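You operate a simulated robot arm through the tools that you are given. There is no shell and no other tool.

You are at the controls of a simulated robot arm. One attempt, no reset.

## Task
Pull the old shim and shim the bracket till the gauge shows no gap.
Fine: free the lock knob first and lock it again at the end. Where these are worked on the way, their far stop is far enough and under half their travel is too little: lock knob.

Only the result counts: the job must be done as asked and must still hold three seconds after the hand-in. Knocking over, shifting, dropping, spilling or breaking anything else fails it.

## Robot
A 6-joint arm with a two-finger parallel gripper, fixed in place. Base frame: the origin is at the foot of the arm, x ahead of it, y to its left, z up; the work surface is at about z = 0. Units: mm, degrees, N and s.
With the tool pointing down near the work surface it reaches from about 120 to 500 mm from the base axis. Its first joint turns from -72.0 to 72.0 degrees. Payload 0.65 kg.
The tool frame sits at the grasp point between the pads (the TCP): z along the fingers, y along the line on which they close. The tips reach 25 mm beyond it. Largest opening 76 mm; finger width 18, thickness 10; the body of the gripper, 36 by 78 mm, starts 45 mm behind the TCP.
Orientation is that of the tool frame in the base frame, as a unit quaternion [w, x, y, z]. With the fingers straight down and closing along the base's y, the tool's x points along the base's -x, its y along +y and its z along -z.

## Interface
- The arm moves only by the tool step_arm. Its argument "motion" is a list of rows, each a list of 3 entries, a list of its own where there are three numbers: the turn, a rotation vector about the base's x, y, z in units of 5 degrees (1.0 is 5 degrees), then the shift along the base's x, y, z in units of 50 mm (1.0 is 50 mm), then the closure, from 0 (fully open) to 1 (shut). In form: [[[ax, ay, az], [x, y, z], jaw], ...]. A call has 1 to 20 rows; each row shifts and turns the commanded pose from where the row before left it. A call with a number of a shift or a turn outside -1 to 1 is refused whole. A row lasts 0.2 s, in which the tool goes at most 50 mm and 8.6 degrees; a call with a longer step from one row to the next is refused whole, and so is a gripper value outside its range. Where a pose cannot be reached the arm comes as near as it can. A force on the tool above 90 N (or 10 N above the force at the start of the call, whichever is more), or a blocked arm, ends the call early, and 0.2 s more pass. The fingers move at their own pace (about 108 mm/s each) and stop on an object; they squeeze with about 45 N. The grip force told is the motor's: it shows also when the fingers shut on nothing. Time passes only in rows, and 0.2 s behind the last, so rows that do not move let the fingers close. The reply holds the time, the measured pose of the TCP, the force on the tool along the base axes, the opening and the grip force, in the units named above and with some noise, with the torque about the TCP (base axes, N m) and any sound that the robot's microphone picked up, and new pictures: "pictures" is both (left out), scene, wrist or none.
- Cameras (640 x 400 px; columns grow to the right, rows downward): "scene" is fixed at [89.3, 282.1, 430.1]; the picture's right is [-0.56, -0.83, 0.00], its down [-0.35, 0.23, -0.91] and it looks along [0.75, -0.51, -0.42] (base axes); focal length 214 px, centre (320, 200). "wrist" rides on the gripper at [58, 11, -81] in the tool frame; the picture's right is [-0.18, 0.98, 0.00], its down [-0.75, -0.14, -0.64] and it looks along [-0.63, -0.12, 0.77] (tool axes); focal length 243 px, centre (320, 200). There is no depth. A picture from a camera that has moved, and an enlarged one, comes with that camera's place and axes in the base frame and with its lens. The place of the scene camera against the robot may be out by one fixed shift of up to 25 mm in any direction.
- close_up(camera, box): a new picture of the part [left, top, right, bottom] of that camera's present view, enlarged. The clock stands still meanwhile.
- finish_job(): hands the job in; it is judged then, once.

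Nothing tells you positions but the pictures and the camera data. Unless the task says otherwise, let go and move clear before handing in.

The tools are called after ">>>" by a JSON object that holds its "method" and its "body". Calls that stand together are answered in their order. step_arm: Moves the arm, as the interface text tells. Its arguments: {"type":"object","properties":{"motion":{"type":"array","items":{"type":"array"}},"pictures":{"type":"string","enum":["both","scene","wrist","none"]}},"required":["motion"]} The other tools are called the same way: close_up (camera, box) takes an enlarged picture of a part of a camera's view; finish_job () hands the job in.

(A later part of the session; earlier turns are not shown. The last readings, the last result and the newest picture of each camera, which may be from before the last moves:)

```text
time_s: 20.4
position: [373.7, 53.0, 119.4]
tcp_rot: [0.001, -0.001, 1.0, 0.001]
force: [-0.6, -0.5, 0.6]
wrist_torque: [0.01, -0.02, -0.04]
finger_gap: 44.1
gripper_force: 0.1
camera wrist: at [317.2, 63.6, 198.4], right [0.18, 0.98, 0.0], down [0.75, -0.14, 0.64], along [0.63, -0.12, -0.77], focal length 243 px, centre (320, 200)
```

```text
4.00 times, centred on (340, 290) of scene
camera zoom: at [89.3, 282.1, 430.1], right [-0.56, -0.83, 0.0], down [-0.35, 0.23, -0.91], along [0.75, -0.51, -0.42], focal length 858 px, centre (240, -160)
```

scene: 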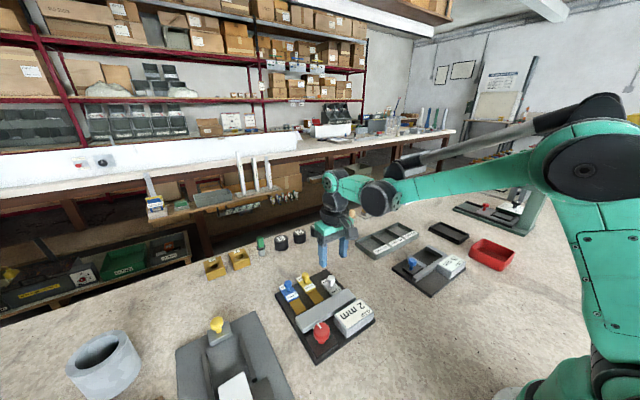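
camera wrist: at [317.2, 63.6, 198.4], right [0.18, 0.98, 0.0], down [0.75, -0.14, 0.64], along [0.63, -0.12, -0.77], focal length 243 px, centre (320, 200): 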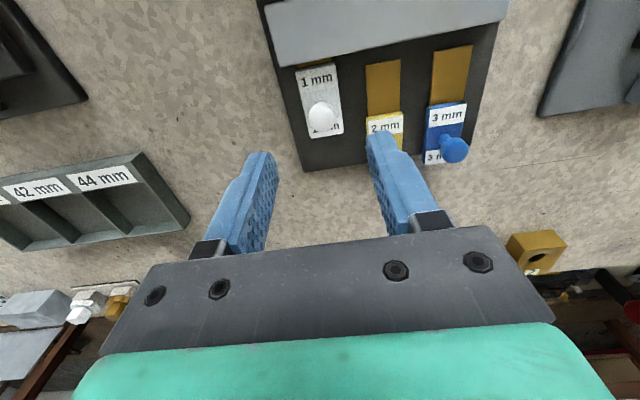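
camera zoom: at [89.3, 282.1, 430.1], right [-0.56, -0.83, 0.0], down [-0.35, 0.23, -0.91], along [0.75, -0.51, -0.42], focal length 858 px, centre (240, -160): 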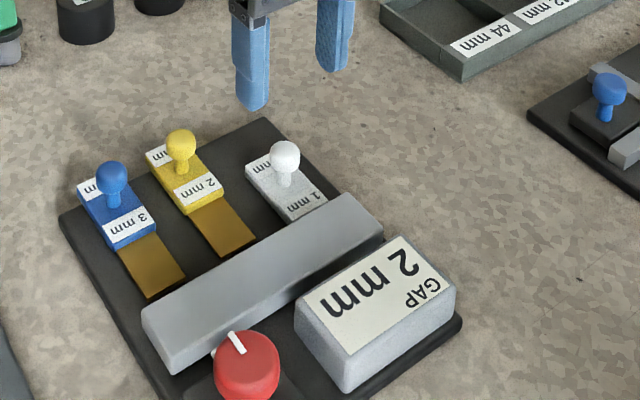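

The white ball is at about (376, 54, 37). I'll descend with the fingers straddling it along y and check.

>>> {"method": "step_arm", "body": {"motion": [[[0, 0, 0], [0.05, 0.014, -0.6], 0.42], [[0, 0, 0], [0, 0, -0.5], 0.42], [[0, 0, 0], [0, 0, -0.3], 0.42], [[0, 0, 0], [0, 0, 0], 0.42]], "pictures": "both"}}

>>> {"method": "close_up", "body": {"camera": "wrist", "box": [220, 80, 420, 240]}}

>>> {"method": "close_up", "body": {"camera": "scene", "box": [290, 250, 370, 310]}}

```text
time_s: 21.4
position: [377.6, 55.2, 49.7]
tcp_rot: [0.0, 0.0, 1.0, 0.001]
force: [-0.4, -0.5, -0.8]
wrist_torque: [-0.02, -0.03, 0.0]
finger_gap: 44.1
gripper_force: 0.1
camera wrist: at [318.8, 65.1, 128.4], right [0.18, 0.98, 0.0], down [0.75, -0.14, 0.64], along [0.63, -0.12, -0.77], focal length 243 px, centre (320, 200)
```

scene: 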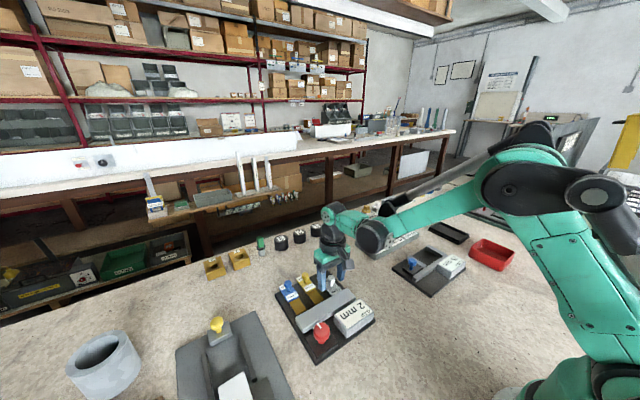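
wrist: 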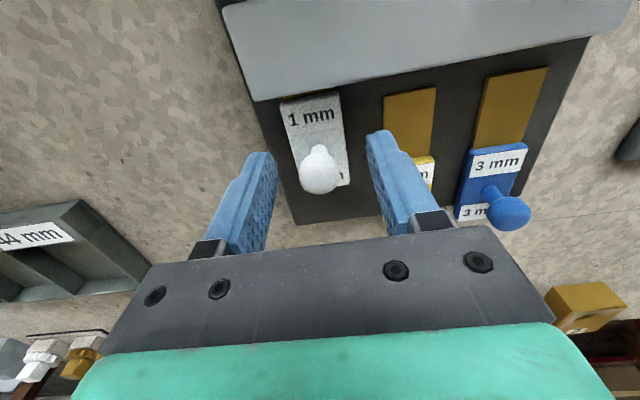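

```text
2.50 times, centred on (320, 160) of wrist
camera zoom: at [318.8, 65.1, 128.4], right [0.18, 0.98, 0.0], down [0.75, -0.14, 0.64], along [0.63, -0.12, -0.77], focal length 606 px, centre (320, 300)
```

zoom: 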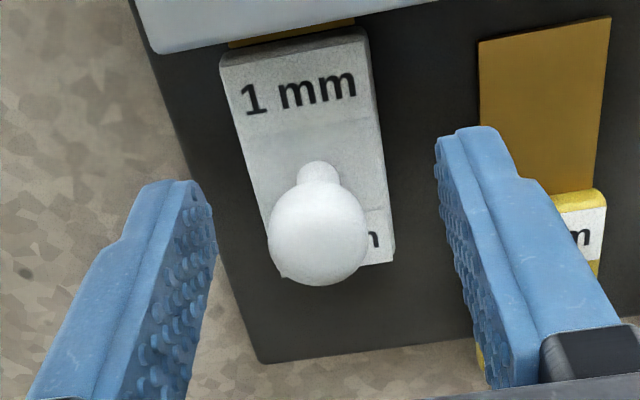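

```text
6.67 times, centred on (330, 280) of scene
camera zoom: at [89.3, 282.1, 430.1], right [-0.56, -0.83, 0.0], down [-0.35, 0.23, -0.91], along [0.75, -0.51, -0.42], focal length 1430 px, centre (253, -333)
```

zoom: 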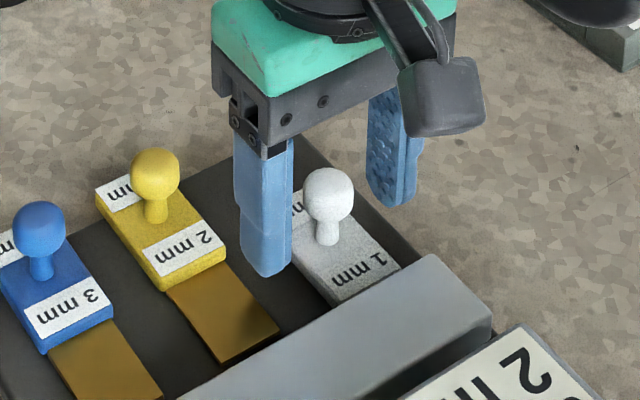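

The ball is centred between the fingers, perhaps 2 mm further +x. I'll nudge and close gently.

>>> {"method": "step_arm", "body": {"motion": [[[0, 0, 0], [0.04, 0, -0.02], 0.6], [[0, 0, 0], [0, 0, 0], 0.8], [[0, 0, 0], [0, 0, 0], 0.95], [[0, 0, 0], [0, 0, 0], 0.95]], "pictures": "wrist"}}

>>> {"method": "close_up", "body": {"camera": "wrist", "box": [220, 80, 420, 240]}}

```text
time_s: 22.4
position: [379.4, 53.0, 48.2]
tcp_rot: [0.001, 0.0, 1.0, 0.0]
force: [1.6, -16.3, -4.2]
wrist_torque: [-0.23, 0.09, 0.0]
finger_gap: 17.2
gripper_force: 35.4
camera wrist: at [320.6, 64.7, 127.2], right [0.19, 0.98, 0.0], down [0.75, -0.14, 0.64], along [0.63, -0.12, -0.76], focal length 243 px, centre (320, 200)
```

wrist: 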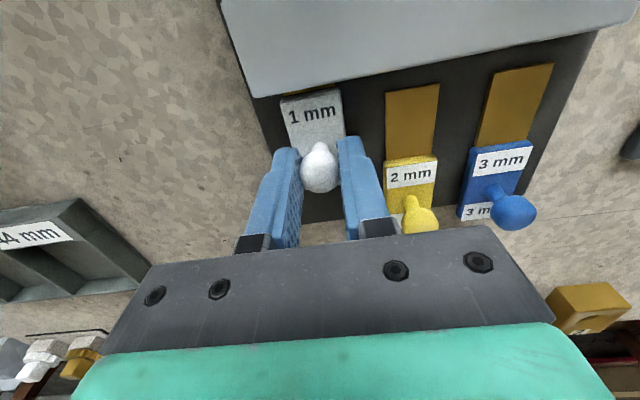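

```text
2.50 times, centred on (320, 160) of wrist
camera zoom: at [320.6, 64.7, 127.2], right [0.19, 0.98, 0.0], down [0.75, -0.14, 0.64], along [0.63, -0.12, -0.76], focal length 606 px, centre (320, 300)
```

zoom: 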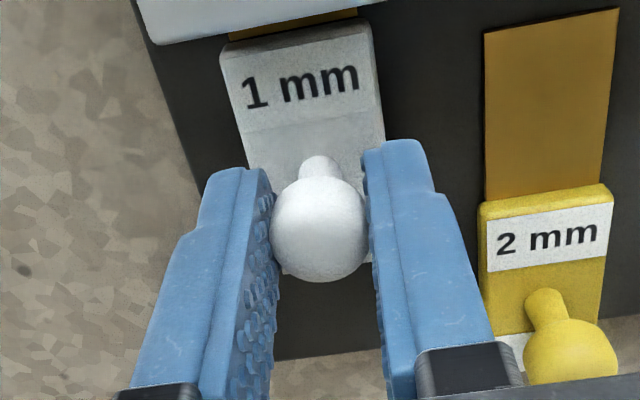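

Gripped (17.2 mm, 35 N). I'll relieve the side load and start pulling the white shim out toward +x.

>>> {"method": "step_arm", "body": {"motion": [[[0, 0, 0], [0, -0.012, 0], 0.95], [[0, 0, 0], [0.06, 0, 0], 0.95], [[0, 0, 0], [0.08, 0, 0], 0.95], [[0, 0, 0], [0.08, 0, 0], 0.95], [[0, 0, 0], [0, 0, 0], 0.95]], "pictures": "both"}}

>>> {"method": "close_up", "body": {"camera": "wrist", "box": [220, 80, 420, 240]}}

>>> {"method": "close_up", "body": {"camera": "scene", "box": [280, 250, 380, 340]}}

```text
time_s: 23.6
position: [389.0, 53.8, 47.5]
tcp_rot: [0.0, 0.001, 1.0, 0.002]
force: [0.4, -7.4, -10.2]
wrist_torque: [-0.1, 0.07, 0.0]
finger_gap: 17.1
gripper_force: 35.9
camera wrist: at [331.7, 64.3, 127.3], right [0.18, 0.98, 0.0], down [0.75, -0.14, 0.64], along [0.63, -0.12, -0.77], focal length 243 px, centre (320, 200)
```

scene: 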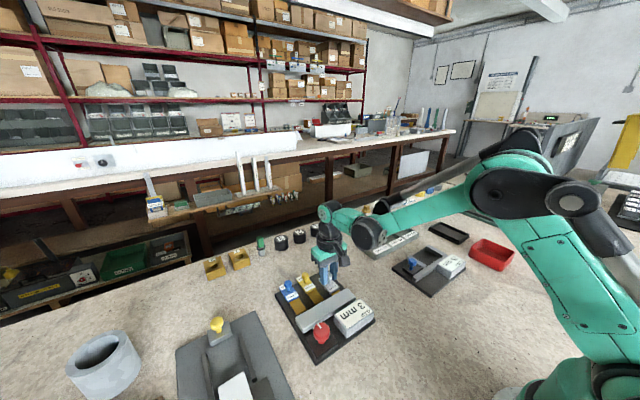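
wrist: 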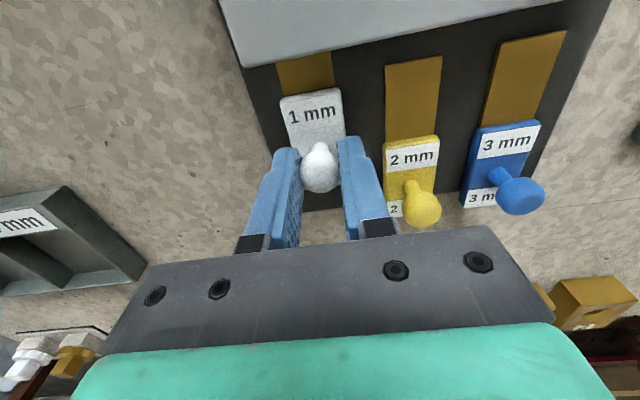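

```text
2.50 times, centred on (320, 160) of wrist
camera zoom: at [331.7, 64.3, 127.3], right [0.18, 0.98, 0.0], down [0.75, -0.14, 0.64], along [0.63, -0.12, -0.77], focal length 606 px, centre (320, 300)
```

zoom: 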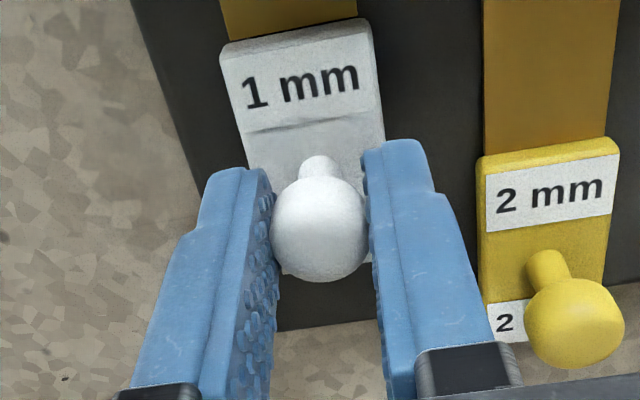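

```text
4.44 times, centred on (330, 295) of scene
camera zoom: at [89.3, 282.1, 430.1], right [-0.56, -0.83, 0.0], down [-0.35, 0.23, -0.91], along [0.75, -0.51, -0.42], focal length 953 px, centre (276, -222)
```

zoom: 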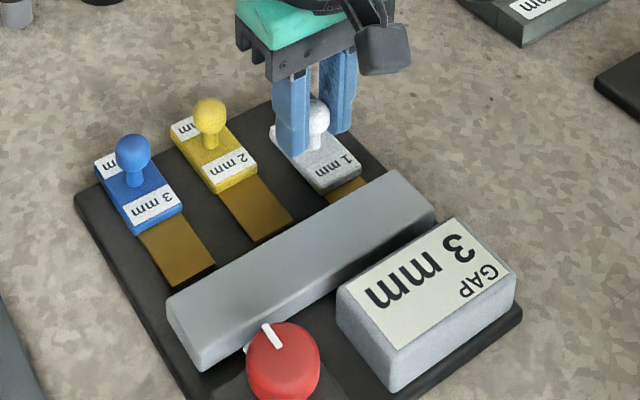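

The shim slides freely and the gauge has changed to 3 mm, so the knob is freed. I'll keep pulling toward its outer stop.

>>> {"method": "step_arm", "body": {"motion": [[[0, 0, 0], [0.12, 0, 0.005], 0.95], [[0, 0, 0], [0.12, 0, 0], 0.95], [[0, 0, 0], [0.12, 0, 0], 0.95], [[0, 0, 0], [0.08, 0, 0], 0.95], [[0, 0, 0], [0, 0, 0], 0.95]], "pictures": "both"}}

>>> {"method": "close_up", "body": {"camera": "wrist", "box": [220, 20, 540, 240]}}

>>> {"method": "close_up", "body": {"camera": "scene", "box": [280, 250, 380, 340]}}

```text
time_s: 24.8
position: [412.6, 54.4, 48.3]
tcp_rot: [0.0, -0.001, 1.0, 0.001]
force: [0.0, 0.4, 5.7]
wrist_torque: [0.04, 0.37, 0.03]
finger_gap: 17.4
gripper_force: 35.6
camera wrist: at [353.9, 64.1, 127.3], right [0.18, 0.98, 0.0], down [0.75, -0.14, 0.64], along [0.63, -0.12, -0.77], focal length 243 px, centre (320, 200)
```

scene: 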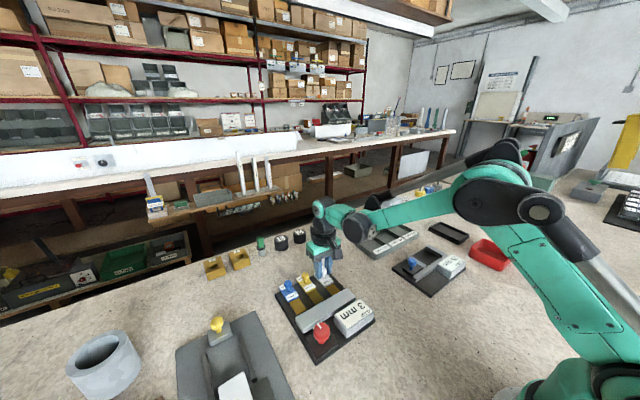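
wrist: 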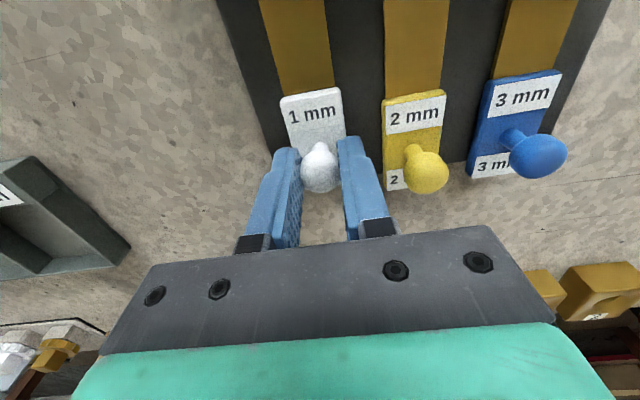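

```text
1.82 times, centred on (380, 130) of wrist
camera zoom: at [353.9, 64.1, 127.3], right [0.18, 0.98, 0.0], down [0.75, -0.14, 0.64], along [0.63, -0.12, -0.77], focal length 441 px, centre (211, 327)
```

zoom: 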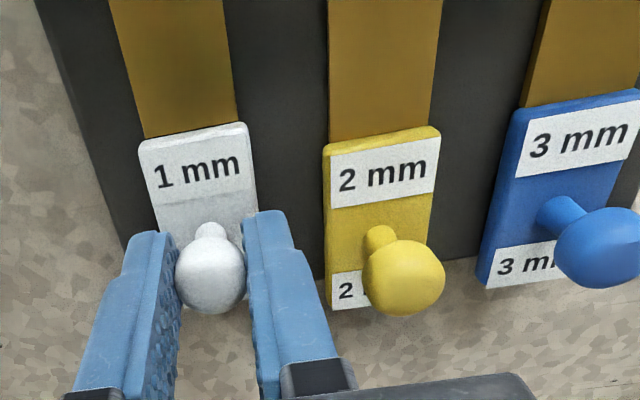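

```text
4.44 times, centred on (330, 295) of scene
camera zoom: at [89.3, 282.1, 430.1], right [-0.56, -0.83, 0.0], down [-0.35, 0.23, -0.91], along [0.75, -0.51, -0.42], focal length 953 px, centre (276, -222)
```

zoom: 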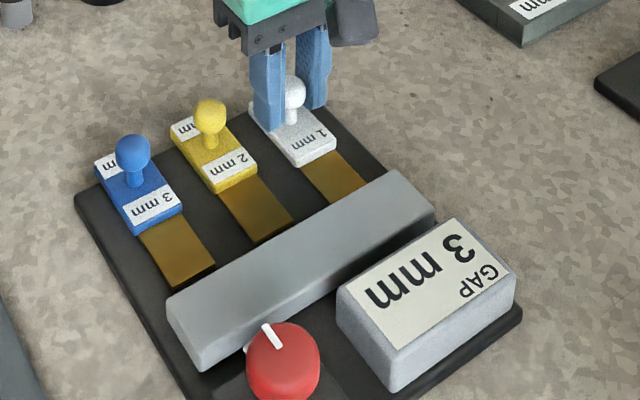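

The white block still sits about 10 mm short of the yellow and blue blocks' line. I'll continue gently to its stop.

>>> {"method": "step_arm", "body": {"motion": [[[0, 0, 0], [0.06, 0, 0], 0.95], [[0, 0, 0], [0.06, 0, 0], 0.95], [[0, 0, 0], [0.04, 0, 0], 0.95], [[0, 0, 0], [0.04, 0, 0], 0.95], [[0, 0, 0], [0, 0, 0], 0.95]], "pictures": "wrist"}}

>>> {"method": "close_up", "body": {"camera": "wrist", "box": [220, 20, 540, 240]}}

>>> {"method": "close_up", "body": {"camera": "scene", "box": [280, 250, 380, 340]}}

```text
time_s: 26.0
position: [421.7, 53.1, 48.2]
tcp_rot: [0.0, -0.001, 1.0, 0.002]
force: [-1.6, 14.0, 4.2]
wrist_torque: [0.22, -0.01, 0.0]
finger_gap: 17.1
gripper_force: 35.7
camera wrist: at [363.4, 64.0, 127.3], right [0.18, 0.98, 0.0], down [0.75, -0.14, 0.64], along [0.63, -0.12, -0.77], focal length 243 px, centre (320, 200)
```

wrist: 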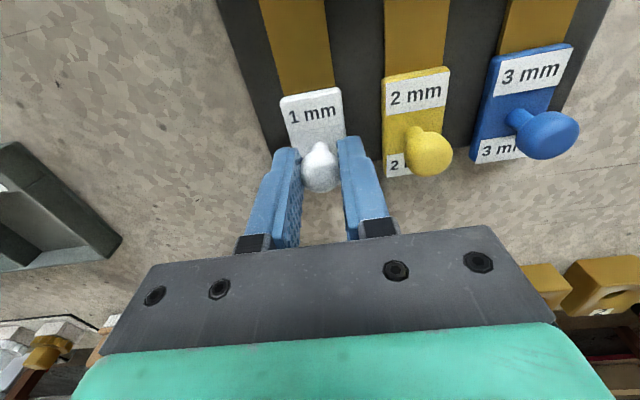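

```text
1.82 times, centred on (380, 130) of wrist
camera zoom: at [363.4, 64.0, 127.3], right [0.18, 0.98, 0.0], down [0.75, -0.14, 0.64], along [0.63, -0.12, -0.77], focal length 441 px, centre (211, 327)
```

zoom: 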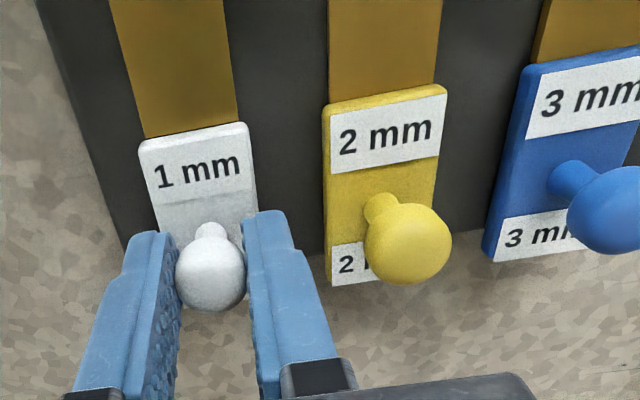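

```text
4.44 times, centred on (330, 295) of scene
camera zoom: at [89.3, 282.1, 430.1], right [-0.56, -0.83, 0.0], down [-0.35, 0.23, -0.91], along [0.75, -0.51, -0.42], focal length 953 px, centre (276, -222)
```

zoom: 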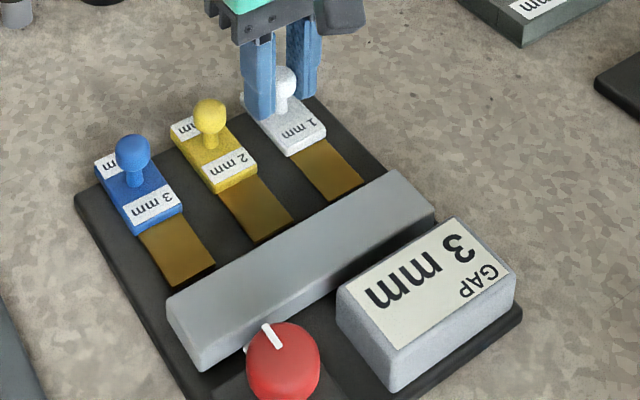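

White is now in line with the others. I'll try a final 1.5 mm to feel whether there's a stop.

>>> {"method": "step_arm", "body": {"motion": [[[0, 0, 0], [0.02, 0, 0], 0.95], [[0, 0, 0], [0.01, 0, 0], 0.95], [[0, 0, 0], [0, 0, 0], 0.95]], "pictures": "wrist"}}

>>> {"method": "close_up", "body": {"camera": "wrist", "box": [220, 20, 540, 240]}}

```text
time_s: 26.8
position: [421.9, 53.2, 48.5]
tcp_rot: [-0.002, 0.0, 1.0, 0.001]
force: [-30.9, 16.8, 1.9]
wrist_torque: [0.25, 0.43, 0.1]
finger_gap: 17.6
gripper_force: 36.4
camera wrist: at [364.9, 64.1, 127.4], right [0.18, 0.98, 0.0], down [0.76, -0.14, 0.64], along [0.63, -0.12, -0.77], focal length 243 px, centre (320, 200)
```

wrist: 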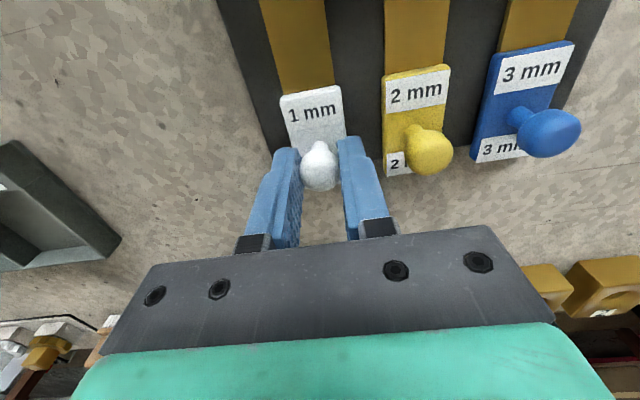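

```text
1.82 times, centred on (380, 130) of wrist
camera zoom: at [364.9, 64.1, 127.4], right [0.18, 0.98, 0.0], down [0.76, -0.14, 0.64], along [0.63, -0.12, -0.77], focal length 441 px, centre (211, 327)
```

zoom: 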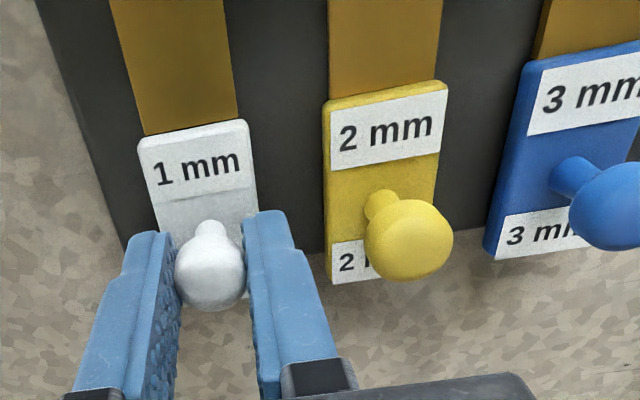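

The outer stop was felt (31 N), so white is fully out. I'll ease off, open slightly so as not to touch yellow, lift, and move over to the blue 3 mm shim.

>>> {"method": "step_arm", "body": {"motion": [[[0, 0, 0], [-0.015, 0, 0], 0.85], [[0, 0, 0], [0, 0, 0], 0.6], [[0, 0, 0], [0, 0, 0], 0.6], [[0, 0, 0], [0, 0, 0.4], 0.6], [[0, 0, 0], [0, 0, 0.84], 0.6], [[0, 0, 0], [-0.01, 0.6, 0], 0.42], [[0, 0, 0], [-0.01, 0.63, 0], 0.42], [[0, 0, 0], [0, 0.6, 0], 0.42], [[0, 0, 0], [0, 0, 0], 0.42]], "pictures": "both"}}

>>> {"method": "close_up", "body": {"camera": "wrist", "box": [180, 40, 440, 240]}}

>>> {"method": "close_up", "body": {"camera": "scene", "box": [260, 230, 400, 340]}}

```text
time_s: 28.8
position: [420.3, 147.0, 111.4]
tcp_rot: [0.001, 0.0, 1.0, 0.0]
force: [0.0, -0.1, -0.6]
wrist_torque: [0.02, 0.0, 0.01]
finger_gap: 44.3
gripper_force: 0.1
camera wrist: at [363.1, 156.6, 190.2], right [0.18, 0.98, 0.0], down [0.75, -0.14, 0.64], along [0.63, -0.12, -0.77], focal length 243 px, centre (320, 200)
```

scene: 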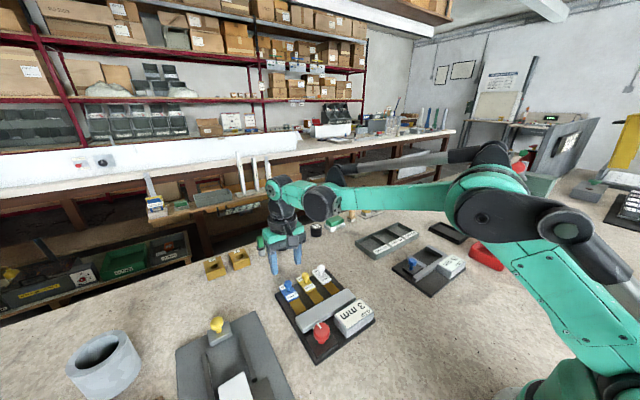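
wrist: 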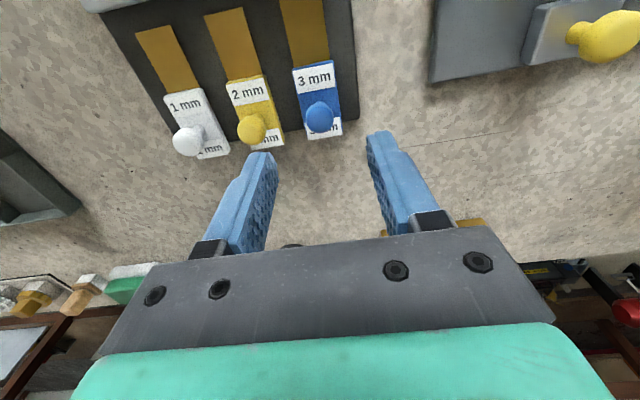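

```text
2.00 times, centred on (310, 140) of wrist
camera zoom: at [363.1, 156.6, 190.2], right [0.18, 0.98, 0.0], down [0.75, -0.14, 0.64], along [0.63, -0.12, -0.77], focal length 485 px, centre (340, 320)
```

zoom: 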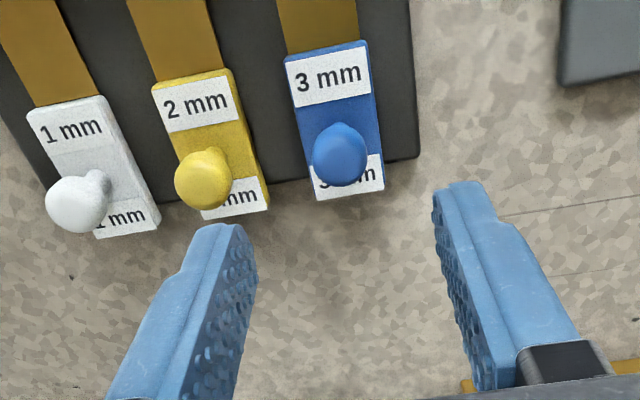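

```text
3.64 times, centred on (330, 285) of scene
camera zoom: at [89.3, 282.1, 430.1], right [-0.56, -0.83, 0.0], down [-0.35, 0.23, -0.91], along [0.75, -0.51, -0.42], focal length 780 px, centre (284, -109)
```

zoom: 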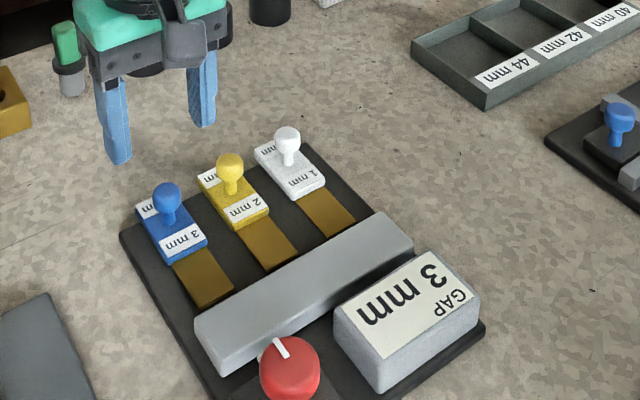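

White is fully out in line with the others and the gauge shows 3 mm. Now I'll lower onto the blue 3 mm ball at about (421, 145.4).

>>> {"method": "step_arm", "body": {"motion": [[[0, 0, 0], [0.01, -0.03, -0.6], 0.53], [[0, 0, 0], [0, 0, -0.46], 0.53], [[0, 0, 0], [0, 0, -0.2], 0.53], [[0, 0, 0], [0, 0, 0], 0.53]], "pictures": "wrist"}}

>>> {"method": "close_up", "body": {"camera": "wrist", "box": [220, 80, 420, 240]}}

```text
time_s: 29.8
position: [421.9, 143.5, 46.5]
tcp_rot: [0.0, 0.0, 1.0, 0.001]
force: [0.5, 0.9, -0.5]
wrist_torque: [0.0, 0.0, 0.04]
finger_gap: 35.5
gripper_force: 0.0
camera wrist: at [363.8, 153.1, 126.3], right [0.18, 0.98, 0.0], down [0.75, -0.14, 0.64], along [0.63, -0.12, -0.77], focal length 243 px, centre (320, 200)
```

wrist: 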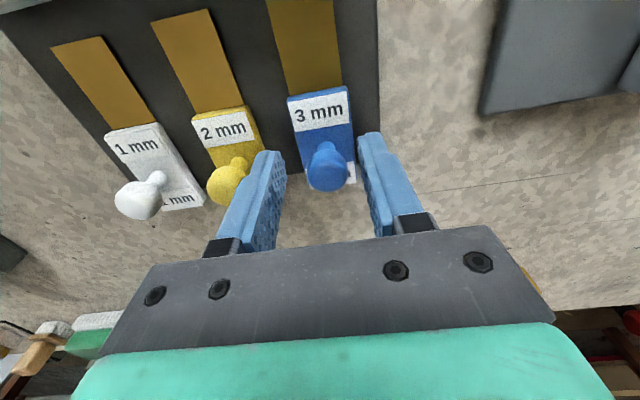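

```text
2.50 times, centred on (320, 160) of wrist
camera zoom: at [363.8, 153.1, 126.3], right [0.18, 0.98, 0.0], down [0.75, -0.14, 0.64], along [0.63, -0.12, -0.77], focal length 606 px, centre (320, 300)
```

zoom: 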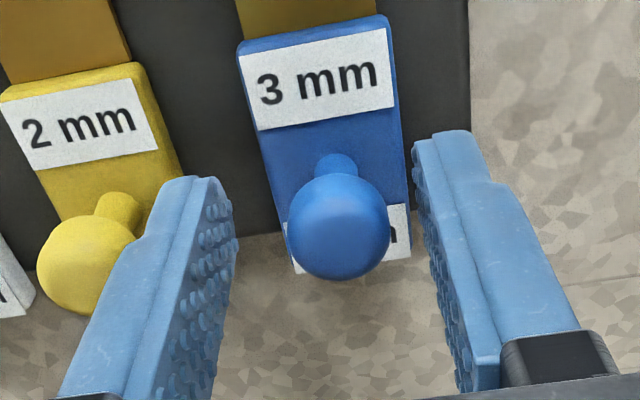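

The ball sits about 3.5 mm toward +y of the finger centre. I'll correct and close.

>>> {"method": "step_arm", "body": {"motion": [[[0, 0, 0], [0.02, 0.068, 0.02], 0.53], [[0, 0, 0], [0, 0, 0], 0.7], [[0, 0, 0], [0, 0, 0], 0.85], [[0, 0, 0], [0, 0, 0], 0.95], [[0, 0, 0], [0, 0, 0], 0.95]], "pictures": "wrist"}}

>>> {"method": "close_up", "body": {"camera": "wrist", "box": [220, 80, 420, 240]}}

```text
time_s: 31.0
position: [422.3, 146.3, 46.9]
tcp_rot: [0.002, 0.0, 1.0, 0.0]
force: [-1.0, -6.9, -3.0]
wrist_torque: [-0.06, 0.05, 0.02]
finger_gap: 17.2
gripper_force: 36.1
camera wrist: at [364.6, 156.4, 127.0], right [0.18, 0.98, 0.0], down [0.75, -0.14, 0.64], along [0.63, -0.12, -0.77], focal length 243 px, centre (320, 200)
```

wrist: 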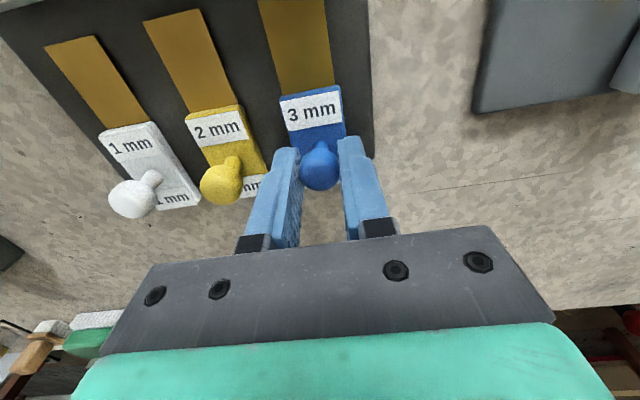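

```text
2.50 times, centred on (320, 160) of wrist
camera zoom: at [364.6, 156.4, 127.0], right [0.18, 0.98, 0.0], down [0.75, -0.14, 0.64], along [0.63, -0.12, -0.77], focal length 606 px, centre (320, 300)
```

zoom: 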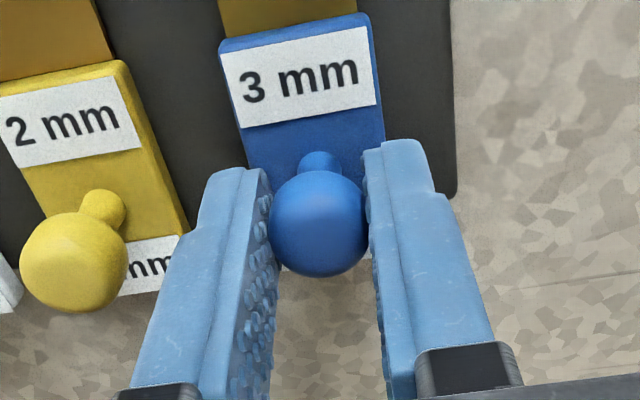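

Good, balanced grip on blue. I'll slide it in toward −x, first about 30 mm.

>>> {"method": "step_arm", "body": {"motion": [[[0, 0, 0], [-0.08, 0, 0], 0.95], [[0, 0, 0], [-0.12, 0, 0], 0.95], [[0, 0, 0], [-0.12, 0, 0], 0.95], [[0, 0, 0], [-0.12, 0, 0], 0.95], [[0, 0, 0], [-0.12, 0, 0], 0.95], [[0, 0, 0], [0, 0, 0], 0.95]], "pictures": "wrist"}}

>>> {"method": "close_up", "body": {"camera": "scene", "box": [260, 230, 400, 340]}}

```text
time_s: 32.4
position: [394.4, 145.2, 46.5]
tcp_rot: [0.002, -0.001, 1.0, 0.0]
force: [-0.6, -13.0, -24.2]
wrist_torque: [-0.2, -0.4, 0.0]
finger_gap: 17.4
gripper_force: 35.7
camera wrist: at [336.7, 156.6, 127.1], right [0.18, 0.98, 0.0], down [0.75, -0.14, 0.64], along [0.63, -0.12, -0.77], focal length 243 px, centre (320, 200)
```

wrist: 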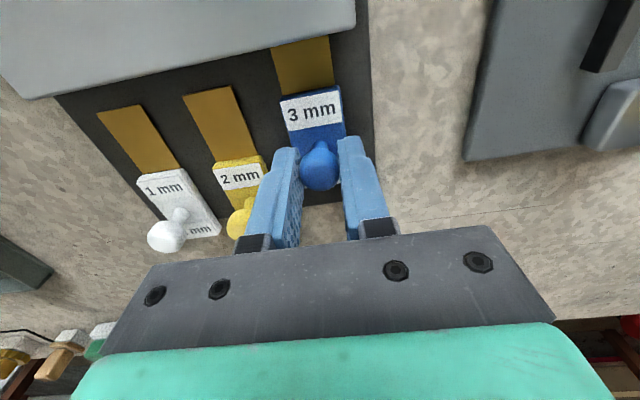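

```text
3.64 times, centred on (330, 285) of scene
camera zoom: at [89.4, 282.1, 430.1], right [-0.56, -0.83, 0.0], down [-0.35, 0.23, -0.91], along [0.75, -0.51, -0.42], focal length 780 px, centre (284, -109)
```

zoom: 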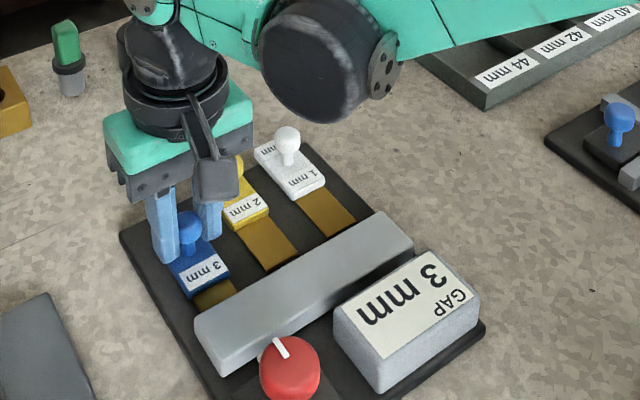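

It's moving nicely, with about 15 mm to go. I'll continue and feel for the inner stop.

>>> {"method": "step_arm", "body": {"motion": [[[0, 0, 0], [-0.1, -0.005, -0.008], 0.95], [[0, 0, 0], [-0.1, 0, 0], 0.95], [[0, 0, 0], [-0.06, 0, 0], 0.95], [[0, 0, 0], [0, 0, 0], 0.95]], "pictures": "wrist"}}

>>> {"method": "close_up", "body": {"camera": "scene", "box": [260, 230, 400, 340]}}

>>> {"method": "close_up", "body": {"camera": "wrist", "box": [220, 20, 420, 180]}}

```text
time_s: 33.4
position: [382.5, 146.9, 47.3]
tcp_rot: [0.001, 0.0, 1.0, -0.001]
force: [0.3, -23.4, 11.1]
wrist_torque: [-0.31, 0.19, -0.01]
finger_gap: 17.4
gripper_force: 36.2
camera wrist: at [324.1, 156.7, 127.1], right [0.18, 0.98, 0.0], down [0.75, -0.14, 0.64], along [0.63, -0.12, -0.77], focal length 243 px, centre (320, 200)
```

wrist: 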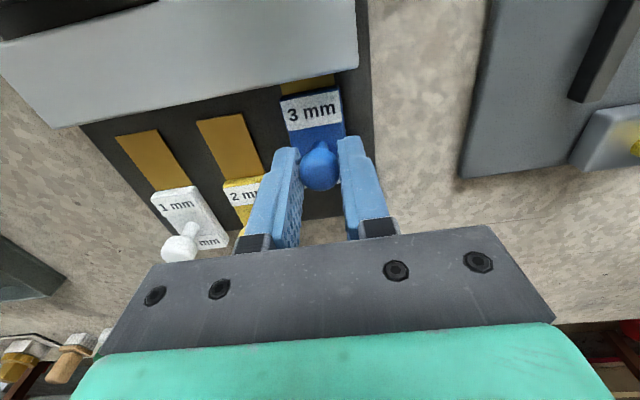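

```text
3.64 times, centred on (330, 285) of scene
camera zoom: at [89.2, 282.0, 430.1], right [-0.56, -0.83, 0.0], down [-0.35, 0.23, -0.91], along [0.75, -0.51, -0.42], focal length 780 px, centre (284, -109)
```

zoom: 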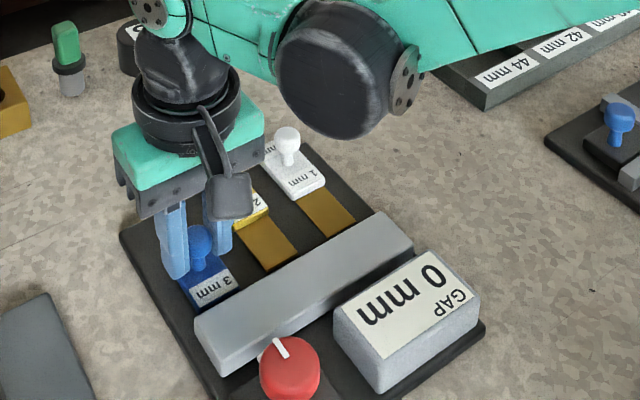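

```text
2.50 times, centred on (320, 100) of wrist
camera zoom: at [324.1, 156.7, 127.1], right [0.18, 0.98, 0.0], down [0.75, -0.14, 0.64], along [0.63, -0.12, -0.77], focal length 606 px, centre (320, 450)
```

zoom: 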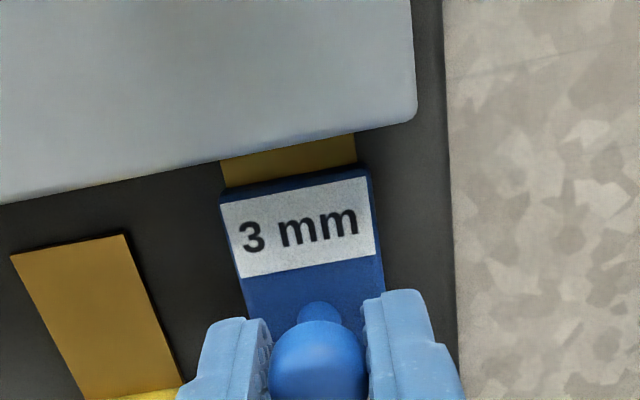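

The gauge now shows 0 mm. I'll push the last few millimetres to seat the blue shim at its inner stop, as the white one was originally.

>>> {"method": "step_arm", "body": {"motion": [[[0, 0, 0], [-0.03, -0.015, 0], 0.95], [[0, 0, 0], [-0.03, 0, 0], 0.95], [[0, 0, 0], [0, 0, 0], 0.95]], "pictures": "wrist"}}

>>> {"method": "close_up", "body": {"camera": "wrist", "box": [220, 20, 420, 180]}}

>>> {"method": "close_up", "body": {"camera": "scene", "box": [260, 230, 400, 340]}}

```text
time_s: 34.2
position: [379.1, 145.1, 48.1]
tcp_rot: [0.0, 0.0, 1.0, 0.001]
force: [0.5, -8.8, 9.7]
wrist_torque: [-0.07, -0.11, -0.03]
finger_gap: 17.4
gripper_force: 36.1
camera wrist: at [321.1, 156.2, 127.1], right [0.18, 0.98, 0.0], down [0.75, -0.14, 0.64], along [0.63, -0.12, -0.77], focal length 243 px, centre (320, 200)
```

wrist: 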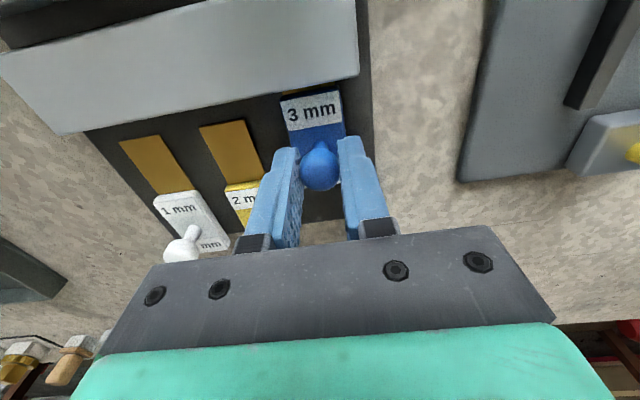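

```text
2.50 times, centred on (320, 100) of wrist
camera zoom: at [321.1, 156.2, 127.1], right [0.18, 0.98, 0.0], down [0.75, -0.14, 0.64], along [0.63, -0.12, -0.77], focal length 606 px, centre (320, 450)
```

zoom: 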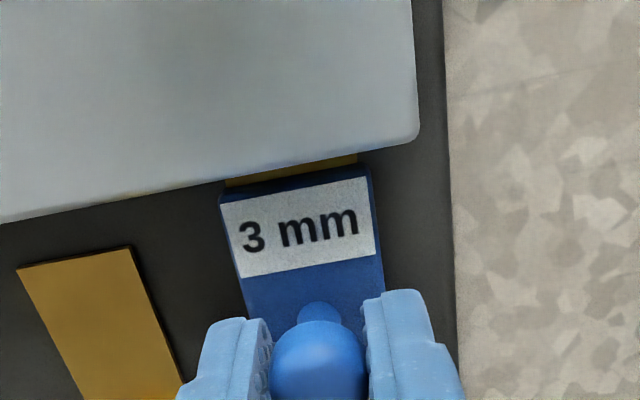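

```text
3.64 times, centred on (330, 285) of scene
camera zoom: at [89.2, 282.1, 430.1], right [-0.56, -0.83, 0.0], down [-0.35, 0.23, -0.91], along [0.75, -0.51, -0.42], focal length 780 px, centre (284, -109)
```

zoom: 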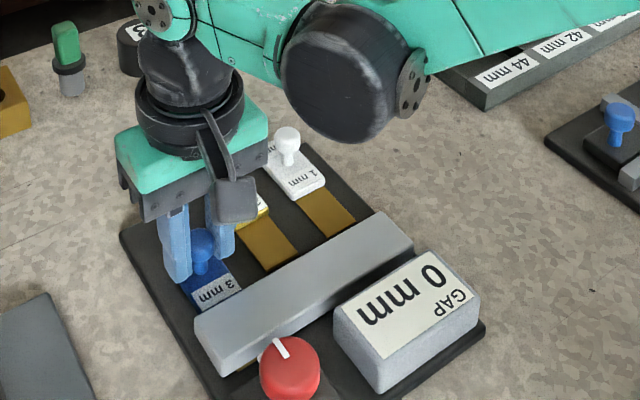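

>>> {"method": "step_arm", "body": {"motion": [[[0, 0, 0], [-0.02, -0.005, 0], 0.95], [[0, 0, 0], [-0.02, 0, 0], 0.95], [[0, 0, 0], [0, 0, 0], 0.95]], "pictures": "wrist"}}

>>> {"method": "close_up", "body": {"camera": "wrist", "box": [220, 20, 420, 180]}}

```text
time_s: 35.0
position: [377.6, 146.4, 47.0]
tcp_rot: [0.003, 0.0, 1.0, 0.003]
force: [28.9, 4.0, -11.7]
wrist_torque: [0.05, -0.46, -0.01]
finger_gap: 17.6
gripper_force: 35.6
camera wrist: at [319.4, 156.1, 127.1], right [0.18, 0.98, 0.0], down [0.75, -0.14, 0.65], along [0.64, -0.12, -0.76], focal length 243 px, centre (320, 200)
```

wrist: 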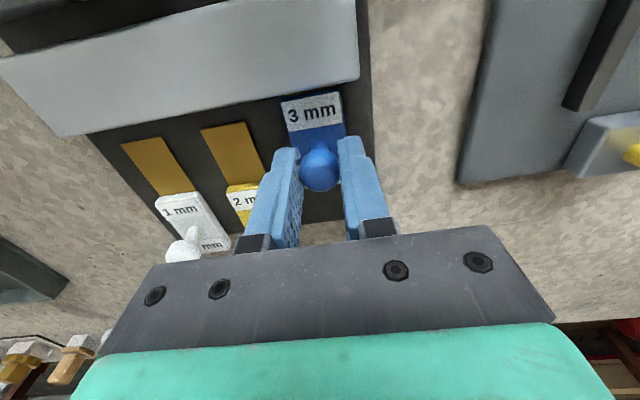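

```text
2.50 times, centred on (320, 100) of wrist
camera zoom: at [319.4, 156.1, 127.1], right [0.18, 0.98, 0.0], down [0.75, -0.14, 0.65], along [0.64, -0.12, -0.76], focal length 606 px, centre (320, 450)
```

zoom: 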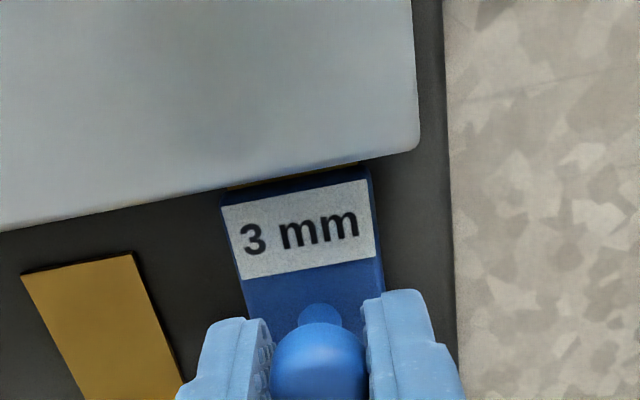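

The inner stop is felt (29 N), so blue is fully seated. I'll ease off, release, lift straight up, then turn the gripper 90° while moving back above the lock knob.

>>> {"method": "step_arm", "body": {"motion": [[[0, 0, 0], [0.014, 0, 0], 0.85], [[0, 0, 0], [0, 0, 0], 0.53], [[0, 0, 0], [0, 0, 0], 0.53], [[0, 0, 0], [0, 0, 0.4], 0.53], [[0, 0, 0], [0, 0, 0.9], 0.45], [[0, 0, 0], [0, 0, 0.3], 0.45], [[0, 0, 0], [0, 0, 0], 0.45]], "pictures": "both"}}

>>> {"method": "close_up", "body": {"camera": "scene", "box": [260, 230, 400, 340]}}

```text
time_s: 36.6
position: [377.3, 145.2, 127.1]
tcp_rot: [0.001, 0.0, 1.0, 0.001]
force: [0.0, 0.4, 0.2]
wrist_torque: [0.0, 0.01, 0.03]
finger_gap: 41.9
gripper_force: 0.1
camera wrist: at [320.0, 155.1, 206.2], right [0.18, 0.98, 0.0], down [0.75, -0.14, 0.64], along [0.63, -0.12, -0.77], focal length 243 px, centre (320, 200)
```

scene: 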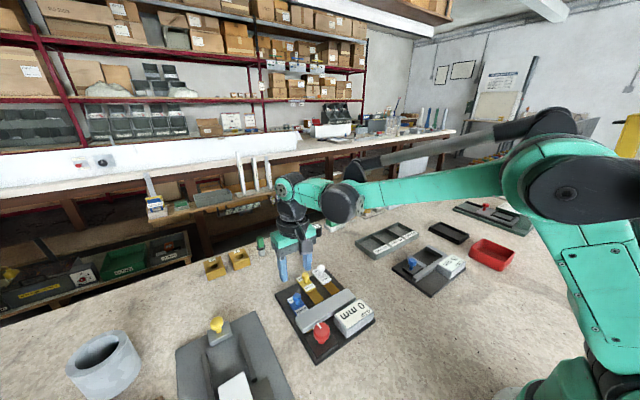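
wrist: 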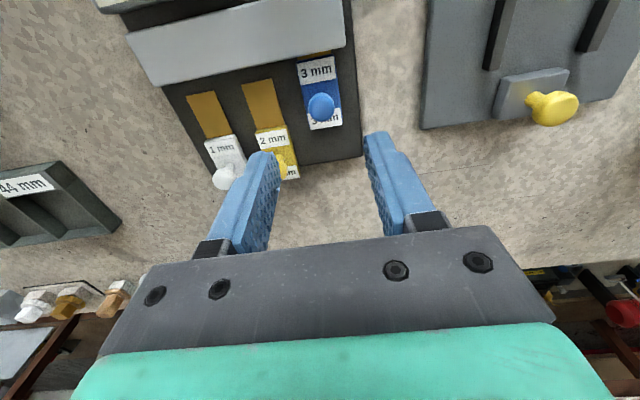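

```text
3.64 times, centred on (330, 285) of scene
camera zoom: at [89.3, 282.1, 430.1], right [-0.56, -0.83, 0.0], down [-0.35, 0.23, -0.91], along [0.75, -0.51, -0.42], focal length 780 px, centre (284, -109)
```

zoom: 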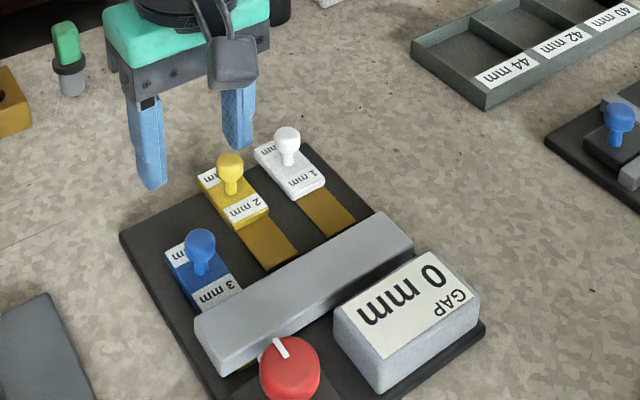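

The gauge shows 0 mm with only blue in. Next I'll move back over the knob with the gripper turned +90° to lock it again.

>>> {"method": "step_arm", "body": {"motion": [[[0, 0, 1], [-0.1033, 0, -0.019], 0.45], [[0, 0, 1], [-0.1033, 0, -0.019], 0.45], [[0, 0, 1], [-0.1033, 0, -0.019], 0.45], [[0, 0, 1], [-0.1033, 0, -0.019], 0.45], [[0, 0, 1], [-0.1033, 0, -0.019], 0.45], [[0, 0, 1], [-0.1033, 0, -0.019], 0.45], [[0, 0, 1], [-0.1033, 0, -0.019], 0.45], [[0, 0, 1], [-0.1033, 0, -0.019], 0.45], [[0, 0, 1], [-0.1033, 0, -0.019], 0.45], [[0, 0, 1], [-0.1033, 0, -0.019], 0.45], [[0, 0, 1], [-0.1033, 0, -0.019], 0.45], [[0, 0, 1], [-0.1033, 0, -0.019], 0.45], [[0, 0, 1], [-0.1033, 0, -0.019], 0.45], [[0, 0, 1], [-0.1033, 0, -0.019], 0.45], [[0, 0, 1], [-0.1033, 0, -0.019], 0.45], [[0, 0, 1], [-0.1033, 0, -0.019], 0.45], [[0, 0, 1], [-0.1033, 0, -0.019], 0.45], [[0, 0, 1], [-0.1033, 0, -0.019], 0.45], [[0, 0, 0], [0, 0, 0], 0.45]], "pictures": "wrist"}}

>>> {"method": "close_up", "body": {"camera": "wrist", "box": [220, 60, 420, 220]}}

```text
time_s: 40.6
position: [284.6, 146.5, 111.5]
tcp_rot: [-0.001, -0.707, 0.707, 0.001]
force: [0.5, -0.7, -0.6]
wrist_torque: [0.01, 0.0, -0.02]
finger_gap: 41.8
gripper_force: 0.1
camera wrist: at [273.8, 87.4, 190.8], right [-0.98, 0.18, 0.0], down [0.14, 0.75, 0.64], along [0.12, 0.63, -0.77], focal length 243 px, centre (320, 200)
```

wrist: 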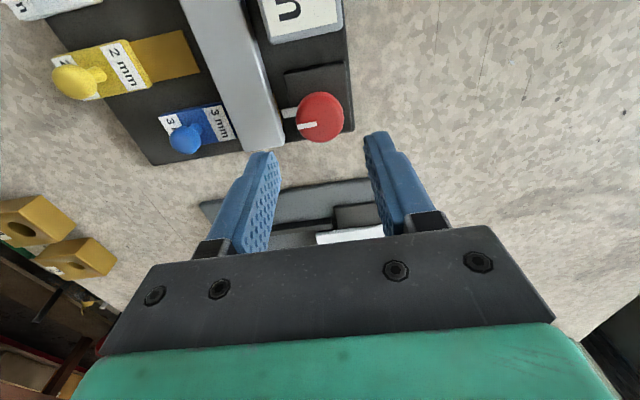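

```text
2.50 times, centred on (320, 140) of wrist
camera zoom: at [273.8, 87.4, 190.8], right [-0.98, 0.18, 0.0], down [0.14, 0.75, 0.64], along [0.12, 0.63, -0.77], focal length 606 px, centre (320, 350)
```

zoom: 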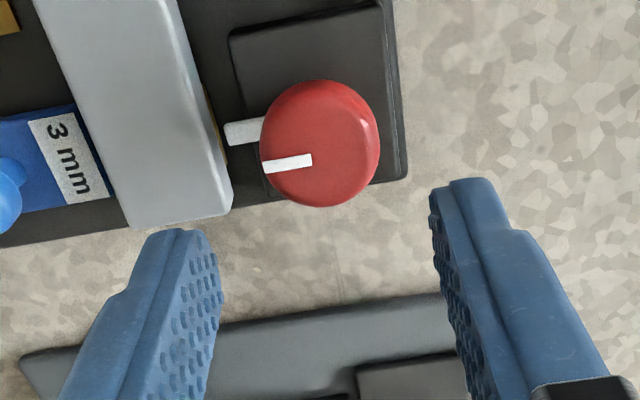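

Alignment over the knob looks good. I'll descend to the same grip height and close.

>>> {"method": "step_arm", "body": {"motion": [[[0, 0, 0], [0, -0.02, -0.6], 0.45], [[0, 0, 0], [0, 0, -0.4], 0.45], [[0, 0, 0], [0, 0, -0.18], 0.45], [[0, 0, 0], [0, 0, 0], 0.45]], "pictures": "wrist"}}

>>> {"method": "close_up", "body": {"camera": "wrist", "box": [220, 100, 420, 240]}}

```text
time_s: 41.6
position: [283.3, 144.0, 52.3]
tcp_rot: [0.0, 0.707, -0.707, -0.001]
force: [0.2, 0.1, 0.7]
wrist_torque: [-0.01, 0.02, -0.05]
finger_gap: 41.6
gripper_force: 0.0
camera wrist: at [273.0, 85.0, 131.6], right [-0.98, 0.18, 0.0], down [0.14, 0.75, 0.64], along [0.12, 0.63, -0.77], focal length 243 px, centre (320, 200)
```

wrist: 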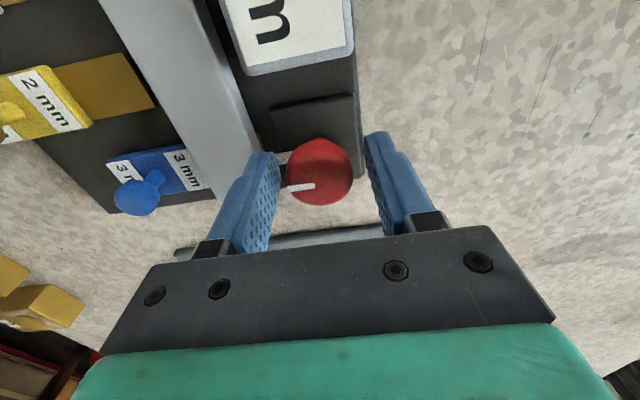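

```text
2.86 times, centred on (320, 170) of wrist
camera zoom: at [273.0, 85.0, 131.6], right [-0.98, 0.18, 0.0], down [0.14, 0.75, 0.64], along [0.12, 0.63, -0.77], focal length 693 px, centre (320, 286)
```

zoom: 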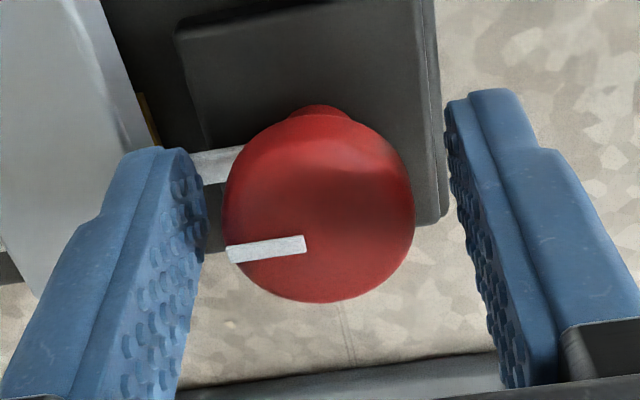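

>>> {"method": "step_arm", "body": {"motion": [[[0, 0, 0], [0, 0.014, 0], 0.6], [[0, 0, 0], [0, 0, 0], 0.75], [[0, 0, 0], [0, 0, 0], 0.9], [[0, 0, 0], [0, 0, 0], 0.9]], "pictures": "wrist"}}

```text
time_s: 42.6
position: [283.4, 145.0, 52.5]
tcp_rot: [0.001, -0.707, 0.707, -0.001]
force: [19.2, -6.2, -7.7]
wrist_torque: [-0.11, -0.25, -0.05]
finger_gap: 29.4
gripper_force: 43.4
camera wrist: at [273.4, 85.9, 131.8], right [-0.98, 0.18, 0.0], down [0.14, 0.75, 0.64], along [0.12, 0.63, -0.77], focal length 243 px, centre (320, 200)
```

wrist: 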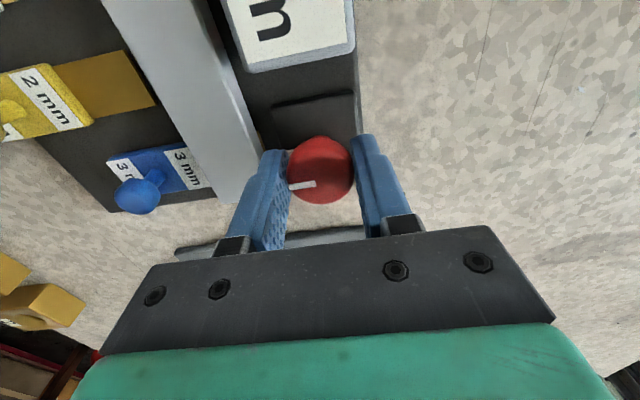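

Gripped (29.4 mm, 43 N). I'll relieve the side load and turn back −20° to start.

>>> {"method": "step_arm", "body": {"motion": [[[0, 0, 0], [0.014, -0.004, -0.003], 0.9], [[0, 0, -1], [0, 0, 0], 0.9], [[0, 0, -1], [0, 0, 0], 0.9], [[0, 0, -1], [0, 0, 0], 0.9], [[0, 0, -1], [0, 0, 0], 0.9], [[0, 0, 0], [0, 0, 0], 0.9]], "pictures": "wrist"}}

```text
time_s: 44.0
position: [284.9, 144.1, 51.8]
tcp_rot: [-0.002, -0.573, 0.819, 0.0]
force: [-25.4, -20.1, 6.0]
wrist_torque: [0.31, 0.16, 0.04]
finger_gap: 29.4
gripper_force: 43.8
camera wrist: at [254.4, 93.4, 131.9], right [-0.86, 0.51, 0.0], down [0.39, 0.66, 0.64], along [0.32, 0.55, -0.77], focal length 243 px, centre (320, 200)
```

wrist: 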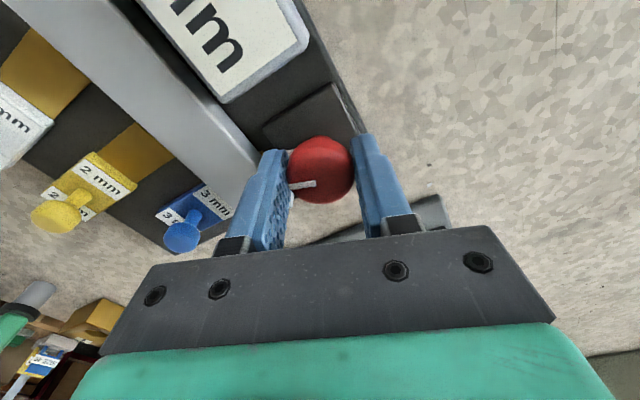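

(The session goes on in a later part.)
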